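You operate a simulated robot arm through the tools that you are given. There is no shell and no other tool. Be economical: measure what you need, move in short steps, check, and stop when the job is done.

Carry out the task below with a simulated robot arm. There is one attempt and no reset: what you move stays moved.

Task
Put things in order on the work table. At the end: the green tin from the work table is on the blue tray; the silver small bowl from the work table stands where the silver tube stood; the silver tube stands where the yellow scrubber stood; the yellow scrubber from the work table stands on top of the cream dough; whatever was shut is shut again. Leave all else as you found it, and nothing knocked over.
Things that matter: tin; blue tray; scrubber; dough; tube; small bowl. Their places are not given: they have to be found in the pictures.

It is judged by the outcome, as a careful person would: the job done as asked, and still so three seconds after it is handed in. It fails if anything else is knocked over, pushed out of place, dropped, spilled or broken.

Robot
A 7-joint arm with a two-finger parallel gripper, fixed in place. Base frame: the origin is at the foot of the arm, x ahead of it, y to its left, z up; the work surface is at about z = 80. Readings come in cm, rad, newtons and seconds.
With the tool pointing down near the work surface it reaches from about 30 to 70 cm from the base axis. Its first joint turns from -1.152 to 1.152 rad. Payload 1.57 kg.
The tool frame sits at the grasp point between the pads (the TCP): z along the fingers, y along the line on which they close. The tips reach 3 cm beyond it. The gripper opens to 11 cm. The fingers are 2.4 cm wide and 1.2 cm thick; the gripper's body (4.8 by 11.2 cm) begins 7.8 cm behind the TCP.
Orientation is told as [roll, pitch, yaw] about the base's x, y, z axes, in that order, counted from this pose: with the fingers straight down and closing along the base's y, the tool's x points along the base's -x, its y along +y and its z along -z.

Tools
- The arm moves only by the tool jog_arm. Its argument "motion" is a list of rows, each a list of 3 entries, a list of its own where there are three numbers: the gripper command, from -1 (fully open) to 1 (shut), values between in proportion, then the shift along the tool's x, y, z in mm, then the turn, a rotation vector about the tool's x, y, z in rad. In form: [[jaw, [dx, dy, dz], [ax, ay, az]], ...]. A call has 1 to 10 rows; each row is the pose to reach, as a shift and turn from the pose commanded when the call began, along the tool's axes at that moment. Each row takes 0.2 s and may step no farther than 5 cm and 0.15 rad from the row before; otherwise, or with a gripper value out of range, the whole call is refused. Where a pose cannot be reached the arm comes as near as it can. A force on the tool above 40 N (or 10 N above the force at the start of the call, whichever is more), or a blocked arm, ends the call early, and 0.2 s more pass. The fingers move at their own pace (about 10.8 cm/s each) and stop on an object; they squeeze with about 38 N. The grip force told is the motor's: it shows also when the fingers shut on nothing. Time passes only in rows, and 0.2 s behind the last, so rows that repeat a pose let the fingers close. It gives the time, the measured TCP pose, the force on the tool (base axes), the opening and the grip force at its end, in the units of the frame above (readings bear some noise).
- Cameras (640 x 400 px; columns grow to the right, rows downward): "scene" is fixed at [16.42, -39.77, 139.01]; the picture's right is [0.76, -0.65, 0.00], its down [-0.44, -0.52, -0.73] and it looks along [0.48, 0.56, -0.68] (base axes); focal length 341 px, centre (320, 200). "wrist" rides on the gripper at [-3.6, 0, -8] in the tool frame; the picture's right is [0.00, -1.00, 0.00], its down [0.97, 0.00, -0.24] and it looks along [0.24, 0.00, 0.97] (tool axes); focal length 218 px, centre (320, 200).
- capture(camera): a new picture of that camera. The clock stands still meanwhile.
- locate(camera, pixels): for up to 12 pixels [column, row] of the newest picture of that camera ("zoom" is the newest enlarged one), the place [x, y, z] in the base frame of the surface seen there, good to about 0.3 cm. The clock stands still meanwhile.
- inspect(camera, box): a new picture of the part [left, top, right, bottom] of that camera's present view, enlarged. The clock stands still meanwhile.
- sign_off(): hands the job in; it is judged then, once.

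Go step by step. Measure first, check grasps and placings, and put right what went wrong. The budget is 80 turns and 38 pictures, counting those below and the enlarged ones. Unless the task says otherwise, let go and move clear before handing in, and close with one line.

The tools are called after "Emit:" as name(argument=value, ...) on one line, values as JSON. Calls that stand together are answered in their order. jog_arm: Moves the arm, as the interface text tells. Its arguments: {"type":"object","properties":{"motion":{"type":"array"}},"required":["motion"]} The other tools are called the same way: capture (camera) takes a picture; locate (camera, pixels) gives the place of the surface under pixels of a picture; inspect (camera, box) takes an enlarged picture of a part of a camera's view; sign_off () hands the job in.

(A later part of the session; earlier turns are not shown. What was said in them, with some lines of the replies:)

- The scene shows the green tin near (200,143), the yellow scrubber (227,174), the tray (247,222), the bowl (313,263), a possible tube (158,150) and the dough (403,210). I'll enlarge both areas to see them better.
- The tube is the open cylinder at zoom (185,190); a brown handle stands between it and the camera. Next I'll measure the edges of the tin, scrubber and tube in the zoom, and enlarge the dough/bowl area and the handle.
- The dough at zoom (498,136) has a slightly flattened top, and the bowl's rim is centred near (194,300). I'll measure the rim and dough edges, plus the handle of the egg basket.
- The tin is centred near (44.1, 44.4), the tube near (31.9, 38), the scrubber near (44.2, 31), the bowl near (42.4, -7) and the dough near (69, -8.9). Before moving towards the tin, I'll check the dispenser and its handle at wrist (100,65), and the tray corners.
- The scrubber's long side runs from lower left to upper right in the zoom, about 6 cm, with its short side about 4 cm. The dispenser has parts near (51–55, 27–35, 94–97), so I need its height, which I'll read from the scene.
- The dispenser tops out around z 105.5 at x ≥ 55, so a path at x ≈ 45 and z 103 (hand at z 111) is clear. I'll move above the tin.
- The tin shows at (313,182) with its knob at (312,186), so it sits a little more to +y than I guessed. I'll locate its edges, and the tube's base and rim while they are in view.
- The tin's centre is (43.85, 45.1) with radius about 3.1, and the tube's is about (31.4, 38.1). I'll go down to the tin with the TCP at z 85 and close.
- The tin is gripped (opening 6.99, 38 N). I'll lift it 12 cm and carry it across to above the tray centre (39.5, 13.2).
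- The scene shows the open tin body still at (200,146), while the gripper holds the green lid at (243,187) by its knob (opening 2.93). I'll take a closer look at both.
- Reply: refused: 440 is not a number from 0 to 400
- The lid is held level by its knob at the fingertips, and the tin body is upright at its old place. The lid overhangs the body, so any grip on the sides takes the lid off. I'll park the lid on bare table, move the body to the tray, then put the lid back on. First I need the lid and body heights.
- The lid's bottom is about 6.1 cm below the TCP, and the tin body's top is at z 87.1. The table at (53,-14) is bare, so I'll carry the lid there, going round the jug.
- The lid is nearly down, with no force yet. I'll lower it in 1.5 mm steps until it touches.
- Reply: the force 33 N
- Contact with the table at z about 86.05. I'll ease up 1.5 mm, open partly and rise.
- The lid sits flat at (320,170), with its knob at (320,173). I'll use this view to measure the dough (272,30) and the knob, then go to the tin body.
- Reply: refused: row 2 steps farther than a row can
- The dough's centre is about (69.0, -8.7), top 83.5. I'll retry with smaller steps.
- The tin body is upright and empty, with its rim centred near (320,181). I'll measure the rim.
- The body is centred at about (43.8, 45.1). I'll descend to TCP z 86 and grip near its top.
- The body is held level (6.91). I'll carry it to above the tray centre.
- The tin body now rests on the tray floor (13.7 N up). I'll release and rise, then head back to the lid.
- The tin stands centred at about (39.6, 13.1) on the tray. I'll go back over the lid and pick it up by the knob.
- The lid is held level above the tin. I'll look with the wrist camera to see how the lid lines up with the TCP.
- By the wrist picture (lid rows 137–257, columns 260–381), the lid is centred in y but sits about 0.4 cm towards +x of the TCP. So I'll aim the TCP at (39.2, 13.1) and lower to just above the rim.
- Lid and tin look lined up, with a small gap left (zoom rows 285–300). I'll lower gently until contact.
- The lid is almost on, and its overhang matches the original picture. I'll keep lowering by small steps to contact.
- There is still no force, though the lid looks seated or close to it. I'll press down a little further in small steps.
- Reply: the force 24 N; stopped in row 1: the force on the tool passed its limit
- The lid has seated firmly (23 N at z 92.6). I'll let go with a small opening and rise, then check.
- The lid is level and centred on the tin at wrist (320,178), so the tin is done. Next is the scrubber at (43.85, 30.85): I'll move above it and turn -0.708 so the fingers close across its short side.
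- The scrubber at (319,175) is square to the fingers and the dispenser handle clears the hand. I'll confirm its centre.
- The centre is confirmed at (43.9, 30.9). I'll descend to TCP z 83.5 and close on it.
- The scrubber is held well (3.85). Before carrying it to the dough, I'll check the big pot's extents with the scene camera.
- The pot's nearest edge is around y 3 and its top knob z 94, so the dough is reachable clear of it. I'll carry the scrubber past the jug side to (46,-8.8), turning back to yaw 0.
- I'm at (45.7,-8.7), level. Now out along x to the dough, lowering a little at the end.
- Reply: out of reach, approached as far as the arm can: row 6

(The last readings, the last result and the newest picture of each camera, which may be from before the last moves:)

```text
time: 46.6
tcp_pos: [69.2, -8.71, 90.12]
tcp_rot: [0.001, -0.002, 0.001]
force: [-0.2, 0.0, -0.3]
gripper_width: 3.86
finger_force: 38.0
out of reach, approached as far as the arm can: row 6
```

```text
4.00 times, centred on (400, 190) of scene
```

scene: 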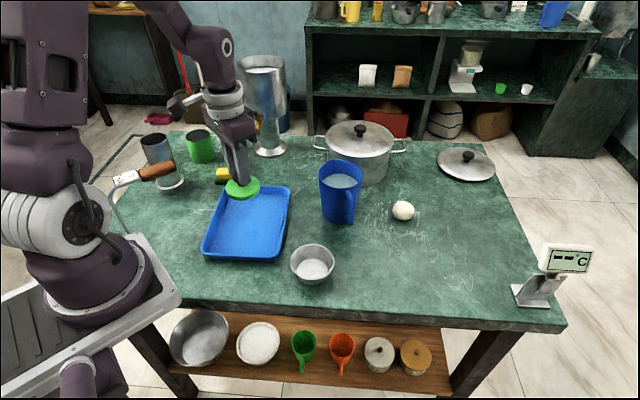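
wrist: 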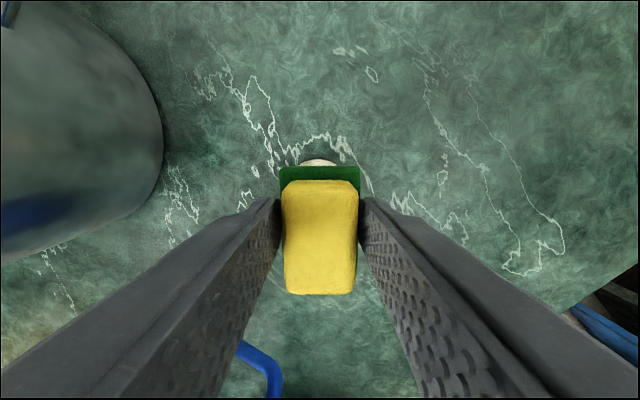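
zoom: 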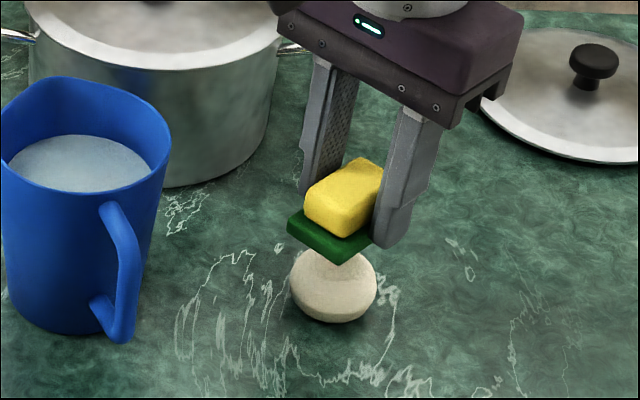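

The scrubber is above the dough, whose edge peeps out centred at wrist (319,160), and the scene agrees. I'll lower to just above contact, then in small steps.

Emit:
jog_arm(motion=[[1, [-1, 0, 15], [0, 0, 0]], [1, [-1, 0, 27], [0, 0, 0]], [1, [-1, 0, 27], [0, 0, 0]]])

Emit:
jog_arm(motion=[[1, [0, 0, 1], [0, 0, 0]], [1, [0, 0, 2], [0, 0, 0]], [1, [0, 0, 2], [0, 0, 0]]])

Emit:
inspect(camera="scene", box=[360, 160, 450, 240])

```text
time: 47.4
tcp_pos: [69.46, -8.72, 87.47]
tcp_rot: [0.001, -0.003, 0.0]
force: [0.0, -0.3, -1.7]
gripper_width: 3.86
finger_force: 37.5
```

```text
time: 48.2
tcp_pos: [69.41, -8.75, 87.26]
tcp_rot: [0.003, -0.004, 0.001]
force: [-0.9, -0.5, -0.9]
gripper_width: 3.86
finger_force: 37.8
```

```text
5.00 times, centred on (405, 200) of scene
```

zoom: 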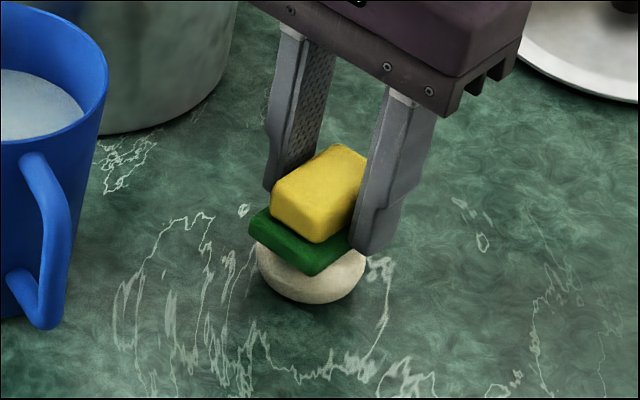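

By the scene picture, the scrubber sits about 0.3–0.5 cm too far in +x compared with the dough (dough columns 256–367). I'll shift it back 3 mm and lower to contact.

Emit:
jog_arm(motion=[[1, [3, 1, 0], [0, 0, 0]], [1, [3, 1, 1], [0, 0, 0]], [1, [3, 1, 2], [0, 0, 0]], [1, [3, 1, 2], [0, 0, 0]]])

Emit:
jog_arm(motion=[[1, [0, 0, 1], [0, 0, 0]], [1, [0, 0, 1], [0, 0, 0]]])

Emit:
jog_arm(motion=[[1, [0, 0, 1], [0, 0, 0]], [1, [0, 0, 1], [0, 0, 0]]])

```text
time: 49.2
tcp_pos: [68.92, -8.64, 87.16]
tcp_rot: [0.003, -0.002, 0.0]
force: [0.9, -0.7, 0.1]
gripper_width: 3.86
finger_force: 38.1
```

```text
time: 49.8
tcp_pos: [69.11, -8.63, 86.97]
tcp_rot: [0.0, -0.002, 0.0]
force: [0.0, 0.1, 0.2]
gripper_width: 3.85
finger_force: 38.1
```

```text
time: 50.4
tcp_pos: [69.16, -8.71, 86.86]
tcp_rot: [0.001, -0.005, 0.0]
force: [-0.6, -2.1, 5.4]
gripper_width: 3.87
finger_force: 37.9
```

Contact with the dough at z 86.86 (5.4 N). I'll open gently without moving, then look.

Emit:
jog_arm(motion=[[0.2, [0, 0, 0], [0, 0, 0]], [0.0, [0, 0, 0], [0, 0, 0]], [0.0, [0, 0, 0], [0, 0, 0]]])

Emit:
inspect(camera="scene", box=[360, 160, 450, 240])

```text
time: 51.2
tcp_pos: [69.07, -8.64, 86.73]
tcp_rot: [0.001, -0.005, 0.001]
force: [-0.9, -1.1, 0.2]
gripper_width: 5.45
finger_force: 0.1
```

```text
5.00 times, centred on (405, 200) of scene
```

zoom: 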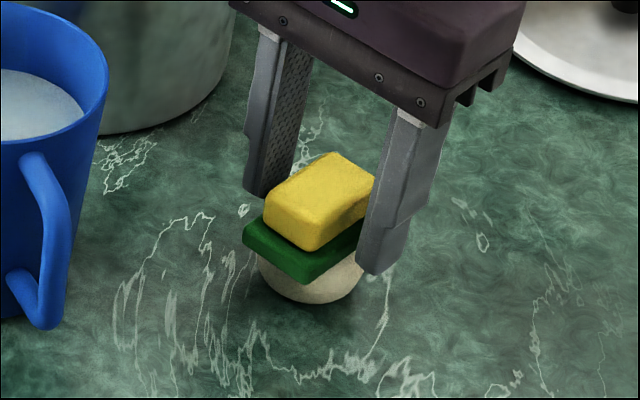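

The scrubber rests level on the dough with the fingers free. I'll rise, back off towards -x, and return to the left side.

Emit:
jog_arm(motion=[[0.0, [0, 0, -25], [0, 0, 0]], [0.0, [0, 0, -45], [0, 0, 0]], [0.0, [25, 0, -70], [0, 0, 0]], [0.0, [60, 0, -95], [0, 0, 0]], [-0.5, [100, 0, -120], [0, 0, 0]], [-0.9, [140, 0, -145], [0, 0, 0]], [-0.9, [185, 0, -165], [0, 0, 0]], [-0.9, [230, 0, -175], [0, 0, 0]], [-0.9, [235, 45, -175], [0, 0, 0]], [-0.9, [238, 93, -175], [0, 0, 0]]])

Emit:
jog_arm(motion=[[-0.9, [6, 48, 0], [0, 0, 0]], [-0.9, [12, 96, 0], [0, 0, 0]], [-0.9, [18, 144, 0], [0, 0, 0]], [-0.9, [24, 192, 0], [0, 0, 0]], [-0.9, [30, 240, 0], [0, 0, 0]], [-0.9, [38, 288, 0], [0, 0, 0]], [-0.9, [50, 335, 0], [0, 0, 0]], [-0.9, [80, 370, 0], [0, 0, 0]], [-0.9, [110, 374, 0], [0, 0, 0]], [-0.9, [137, 374, 0], [0, 0, 0]]])

Emit:
capture(camera="wrist")

Emit:
inspect(camera="scene", box=[100, 100, 440, 290])

```text
time: 53.4
tcp_pos: [45.08, 0.79, 104.24]
tcp_rot: [0.003, -0.003, -0.001]
force: [0.4, -0.7, -0.4]
gripper_width: 10.43
finger_force: 0.0
```

```text
time: 55.6
tcp_pos: [31.61, 38.06, 104.35]
tcp_rot: [0.001, -0.003, 0.001]
force: [0.1, 0.0, 0.0]
gripper_width: 10.47
finger_force: 0.1
```

```text
7 pictures are left
```

wrist: 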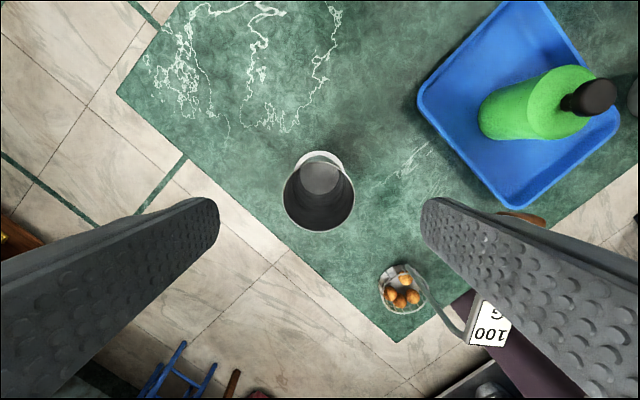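

```text
1.88 times, centred on (270, 195) of scene
```

zoom: 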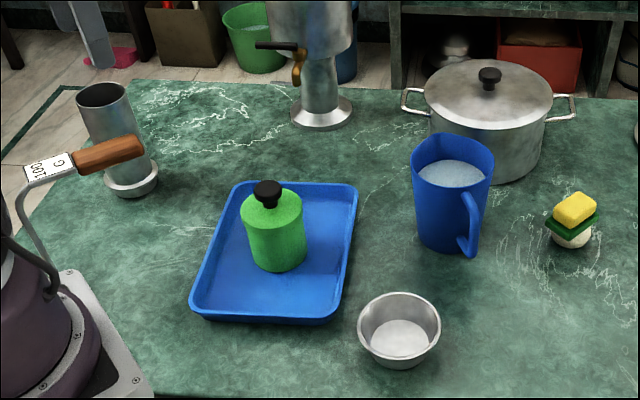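

Everything stands well, and the scrubber sits on the dough. The tube's rim is centred near (319,195), and I'll measure it.

Emit:
locate(camera="wrist", pixels=[[319, 230], [284, 195], [354, 195], [290, 175], [348, 175], [319, 152], [319, 175], [475, 320], [448, 325], [525, 215]])

```text
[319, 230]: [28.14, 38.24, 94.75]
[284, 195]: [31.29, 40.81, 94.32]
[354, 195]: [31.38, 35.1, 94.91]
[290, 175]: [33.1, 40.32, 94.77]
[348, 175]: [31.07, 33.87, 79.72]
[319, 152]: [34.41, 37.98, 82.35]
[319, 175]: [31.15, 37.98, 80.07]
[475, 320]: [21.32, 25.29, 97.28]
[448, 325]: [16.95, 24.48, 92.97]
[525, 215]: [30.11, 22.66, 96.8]
```

The tube's axis is at (31.25, 38.05). I'll descend to TCP z 90 and grip it.

Emit:
jog_arm(motion=[[-0.9, [3.5, 0, 40], [0, 0, 0]], [-0.9, [3.5, 0, 80], [0, 0, 0]], [-0.9, [3.5, 0, 120], [0, 0, 0]], [-0.9, [3.5, 0, 143], [0, 0, 0]], [-0.9, [3.5, 0, 143], [0, 0, 0]], [1, [3.5, 0, 143], [0, 0, 0]], [1, [3.5, 0, 143], [0, 0, 0]], [1, [3.5, 0, 143], [0, 0, 0]], [1, [3.5, 0, 143], [0, 0, 0]]])

Emit:
jog_arm(motion=[[1, [0, 0, -15], [0, 0, 0]], [1, [0, 0, -40], [0, 0, 0]], [1, [0, 0, -40], [0, 0, 0]]])

Emit:
capture(camera="scene")

```text
time: 57.6
tcp_pos: [31.15, 38.06, 90.0]
tcp_rot: [0.0, -0.001, 0.0]
force: [0.0, 0.3, 0.2]
gripper_width: 6.23
finger_force: 38.0
```

```text
time: 58.4
tcp_pos: [31.17, 37.95, 94.16]
tcp_rot: [0.002, -0.004, 0.001]
force: [0.2, 0.0, -1.7]
gripper_width: 6.21
finger_force: 37.8
```

```text
5 pictures are left
```

scene: 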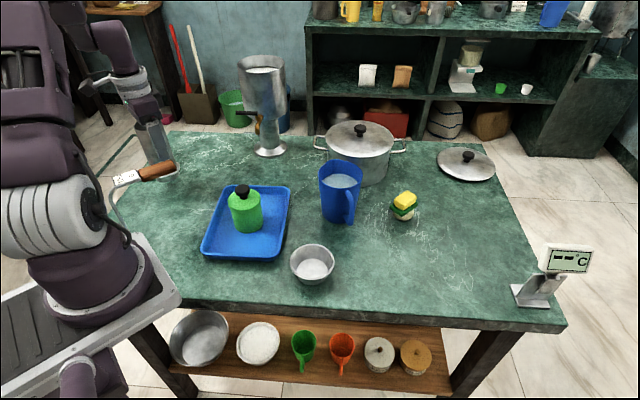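

The tube is lifted along with the gripper (width steady at 6.21). I'll carry it to the scrubber's old place (43.87, 30.87) and lower it.

Emit:
jog_arm(motion=[[1, [-32, -18, 0], [0, 0, 0]], [1, [-64, -36, 0], [0, 0, 0]], [1, [-96, -54, 0], [0, 0, 0]], [1, [-127, -71, 0], [0, 0, 0]], [1, [-127, -71, 0], [0, 0, 0]], [1, [-127, -71, 25], [0, 0, 0]], [1, [-127, -71, 37], [0, 0, 0]], [1, [-127, -71, 38.5], [0, 0, 0]], [1, [-127, -71, 38.5], [0, 0, 0]]])

Emit:
jog_arm(motion=[[1, [0, 0, 1], [0, 0, 0]], [1, [0, 0, 1.5], [0, 0, 0]], [1, [0, 0, 1.5], [0, 0, 0]]])

```text
time: 60.4
tcp_pos: [43.77, 31.02, 90.26]
tcp_rot: [0.002, -0.004, 0.0]
force: [-0.1, -0.5, -0.4]
gripper_width: 6.21
finger_force: 38.0
```

```text
time: 61.2
tcp_pos: [43.92, 31.02, 90.06]
tcp_rot: [0.001, -0.003, -0.001]
force: [-0.9, -0.7, 4.6]
gripper_width: 6.23
finger_force: 38.1
```

It touches the table (4.6 N at z 90.06), upright. I'll release and rise.

Emit:
jog_arm(motion=[[0.0, [0, 0, 0], [0, 0, 0]], [-0.6, [0, 0, 0], [0, 0, 0]], [-0.6, [0, 0, 0], [0, 0, 0]], [-0.6, [0, 0, -40], [0, 0, 0]], [-0.6, [0, 0, -85], [0, 0, 0]], [-0.6, [0, 0, -135], [0, 0, 0]], [-0.6, [0, 0, -140], [0, 0, 0]]])

Emit:
capture(camera="wrist")

```text
time: 62.8
tcp_pos: [43.75, 30.85, 103.9]
tcp_rot: [0.0, -0.002, -0.001]
force: [-0.1, 0.2, 0.0]
gripper_width: 8.79
finger_force: 0.0
```

```text
4 pictures are left
```

wrist: 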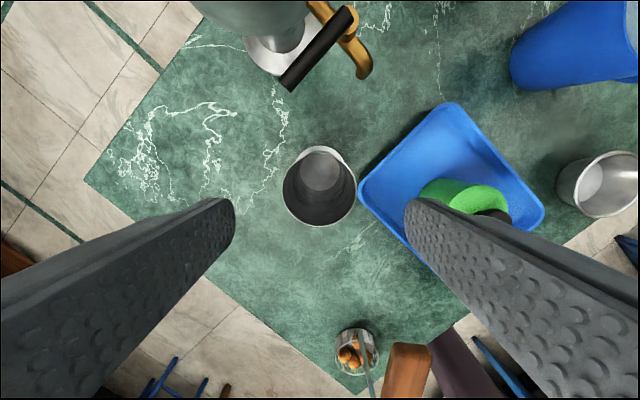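

The tube stands upright at (319,190). Next is the bowl: I'll open fully and go above (42.35, -7.1).

Emit:
jog_arm(motion=[[-0.6, [1, -42, 0], [0, 0, 0]], [-0.6, [3, -84, 0], [0, 0, 0]], [-0.6, [4, -126, 0], [0, 0, 0]], [-0.6, [6, -168, 0], [0, 0, 0]], [-1, [8, -210, 0], [0, 0, 0]], [-1, [9, -252, 0], [0, 0, 0]], [-1, [11, -295, 0], [0, 0, 0]], [-1, [12, -338, 0], [0, 0, 0]], [-1, [14, -379, 0], [0, 0, 0]], [-1, [14, -379, 0], [0, 0, 0]]])

Emit:
capture(camera="wrist")

```text
time: 65.0
tcp_pos: [42.53, -7.05, 103.86]
tcp_rot: [0.001, -0.003, 0.0]
force: [0.0, 0.1, -0.2]
gripper_width: 11.02
finger_force: 0.0
```

```text
3 pictures are left
```

wrist: 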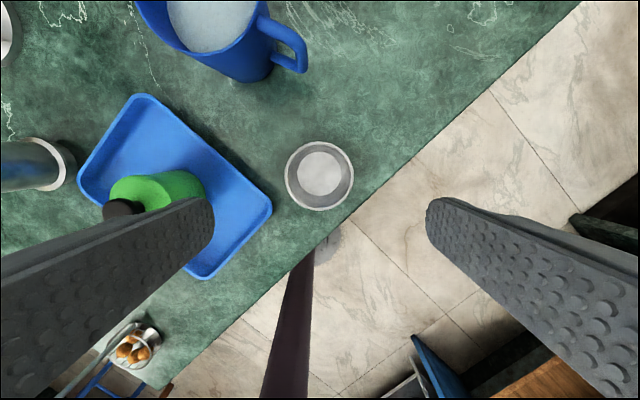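

The bowl's rim is centred in columns (285–354). The tray corner near (272,210) is close to where the left finger will come down, so I'll measure both.

Emit:
locate(camera="wrist", pixels=[[271, 205], [262, 190], [250, 178], [235, 163], [319, 143], [319, 209], [286, 176], [353, 176], [319, 176], [268, 217], [295, 152], [344, 200]])

```text
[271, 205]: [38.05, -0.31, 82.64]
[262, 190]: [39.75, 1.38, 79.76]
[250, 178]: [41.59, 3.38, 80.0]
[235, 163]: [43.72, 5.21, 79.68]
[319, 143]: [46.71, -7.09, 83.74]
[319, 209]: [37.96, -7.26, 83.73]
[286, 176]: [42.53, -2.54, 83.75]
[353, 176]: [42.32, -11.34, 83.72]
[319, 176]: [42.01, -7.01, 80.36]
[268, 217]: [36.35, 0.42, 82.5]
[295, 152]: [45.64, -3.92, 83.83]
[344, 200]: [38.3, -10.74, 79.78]
```

The bowl's centre is (42.35, -7.1), and the left finger clears the tray by about 2 cm. I'll descend to z 83.6 and close on the rim.

Emit:
jog_arm(motion=[[-1, [1.5, -0.5, 45], [0, 0, 0]], [-1, [1.5, -0.5, 90], [0, 0, 0]], [-1, [1.5, -0.5, 135], [0, 0, 0]], [-1, [1.5, -0.5, 180], [0, 0, 0]], [-1, [1.5, -0.5, 202], [0, 0, 0]], [-1, [1.5, -0.5, 202], [0, 0, 0]], [1, [1.5, -0.5, 202], [0, 0, 0]], [1, [1.5, -0.5, 202], [0, 0, 0]], [1, [1.5, -0.5, 202], [0, 0, 0]]])

Emit:
jog_arm(motion=[[1, [0, 0, -15], [0, 0, 0]], [1, [0, 0, -40], [0, 0, 0]], [1, [0, 0, -85], [0, 0, 0]], [1, [0, 0, -130], [0, 0, 0]], [1, [0, 0, -175], [0, 0, 0]], [1, [0, 0, -200], [0, 0, 0]]])

Emit:
capture(camera="wrist")

```text
time: 67.0
tcp_pos: [42.3, -7.0, 83.73]
tcp_rot: [0.002, -0.003, 0.0]
force: [0.1, 0.9, 1.2]
gripper_width: 8.33
finger_force: 38.1
```

```text
time: 68.4
tcp_pos: [42.36, -7.11, 103.72]
tcp_rot: [0.0, -0.002, 0.0]
force: [0.2, -0.6, -0.4]
gripper_width: 8.33
finger_force: 38.5
```

```text
2 pictures are left
```

wrist: 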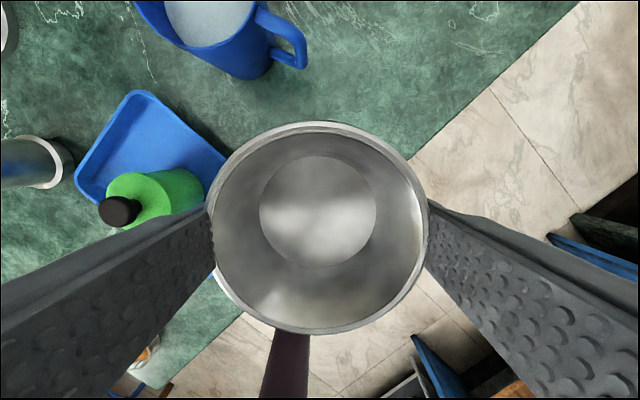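

The bowl is held level (8.33). I'll carry it high, with its bottom at about z 100, along x ≈ 41 to the left.

Emit:
jog_arm(motion=[[1, [2, 47, 0], [0, 0, 0]], [1, [4, 94, 0], [0, 0, 0]], [1, [6, 141, 0], [0, 0, 0]], [1, [8, 188, 0], [0, 0, 0]], [1, [10, 235, 0], [0, 0, 0]], [1, [12, 282, 0], [0, 0, 0]], [1, [14, 329, 0], [0, 0, 0]], [1, [20, 376, 0], [0, 0, 0]], [1, [35, 420, 0], [0, 0, 0]], [1, [60, 451.5, 0], [0, 0, 0]]])

Emit:
jog_arm(motion=[[1, [25, 0, 0], [0, 0, 0]], [1, [51, 0, 0], [0, 0, 0]], [1, [51, 0, 0], [0, 0, 0]], [1, [51, 0, 45], [0, 0, 0]], [1, [51, 0, 90], [0, 0, 0]], [1, [51, 0, 135], [0, 0, 0]], [1, [51, 0, 175], [0, 0, 0]], [1, [51, 0, 190], [0, 0, 0]], [1, [51, 0, 196], [0, 0, 0]], [1, [51, 0, 196], [0, 0, 0]]])

```text
time: 70.6
tcp_pos: [36.58, 38.24, 103.73]
tcp_rot: [0.003, -0.004, 0.001]
force: [0.4, 0.7, -0.1]
gripper_width: 8.34
finger_force: 37.7
```

```text
time: 72.8
tcp_pos: [31.26, 38.2, 84.16]
tcp_rot: [0.001, -0.004, 0.001]
force: [0.7, 0.3, -0.6]
gripper_width: 8.35
finger_force: 38.3
```

I'm at (31.26, 38.2), about 4 mm above the table. I'll lower gently to contact.

Emit:
jog_arm(motion=[[1, [0, -1, 1.5], [0, 0, 0]], [1, [0, -1, 3], [0, 0, 0]], [1, [0, -1, 3], [0, 0, 0]]])

Emit:
jog_arm(motion=[[1, [0, 0, 1], [0, 0, 0]], [1, [0, 0, 1.5], [0, 0, 0]], [1, [0, 0, 1.5], [0, 0, 0]]])

```text
time: 73.6
tcp_pos: [31.24, 38.14, 83.8]
tcp_rot: [0.002, -0.003, -0.001]
force: [0.1, 0.7, -0.6]
gripper_width: 8.31
finger_force: 37.8
```

```text
time: 74.4
tcp_pos: [31.32, 38.09, 83.8]
tcp_rot: [0.002, -0.003, 0.0]
force: [1.1, -1.3, -0.1]
gripper_width: 8.3
finger_force: 37.9
```

Emit:
jog_arm(motion=[[1, [0, 0, 1], [0, 0, 0]], [1, [0, 0, 1], [0, 0, 0]]])

```text
time: 75.0
tcp_pos: [31.3, 38.06, 83.64]
tcp_rot: [0.002, -0.003, 0.0]
force: [-1.2, -1.7, 8.4]
gripper_width: 8.31
finger_force: 38.7
```

It is in contact (8.4 N at z 83.64). I'll open and rise straight up.

Emit:
jog_arm(motion=[[-0.8, [0, 0, 0], [0, 0, 0]], [-1, [0, 0, 0], [0, 0, 0]], [-1, [0, 0, 0], [0, 0, 0]], [-1, [0, 0, -40], [0, 0, 0]], [-1, [0, 0, -85], [0, 0, 0]], [-1, [0, 0, -130], [0, 0, 0]], [-1, [0, 0, -175], [0, 0, 0]], [-1, [0, 0, -215], [0, 0, 0]], [-1, [0, 0, -250], [0, 0, 0]]])

Emit:
capture(camera="scene")

Emit:
locate(camera="scene", pixels=[[244, 188], [205, 250], [290, 190], [403, 200], [340, 225]])

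```text
time: 77.0
tcp_pos: [31.44, 37.97, 108.79]
tcp_rot: [0.002, -0.001, 0.0]
force: [0.6, -0.3, -0.5]
gripper_width: 11.02
finger_force: 0.1
```

```text
1 pictures are left
```

scene: 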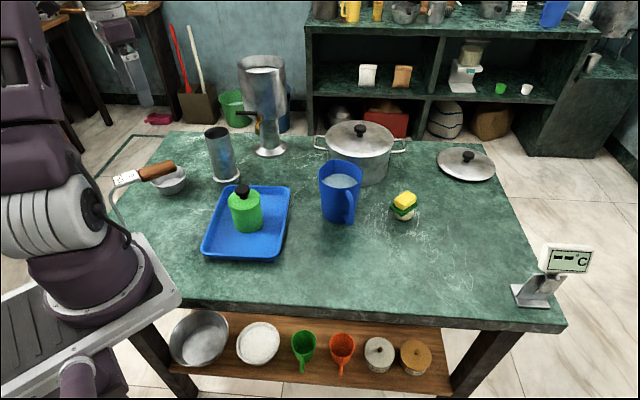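

```text
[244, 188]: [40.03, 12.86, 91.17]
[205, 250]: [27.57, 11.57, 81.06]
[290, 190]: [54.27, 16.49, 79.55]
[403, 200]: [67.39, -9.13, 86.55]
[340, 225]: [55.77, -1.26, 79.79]
```

The last picture shows the bowl at (170,181), the tube at (220,155), the lidded tin on the tray at (245,210) and the scrubber on the dough at (404,207), all upright. The gripper is empty and clear, so I'm handing in.

Emit:
sign_off()

```text
The job is handed in.
```

The green tin is on the blue tray, the bowl is where the tube stood, the tube is where the scrubber stood, and the scrubber is on top of the dough. The tin's lid came off when I first gripped it, so I set it on the table, moved the tin, and put the lid back on.
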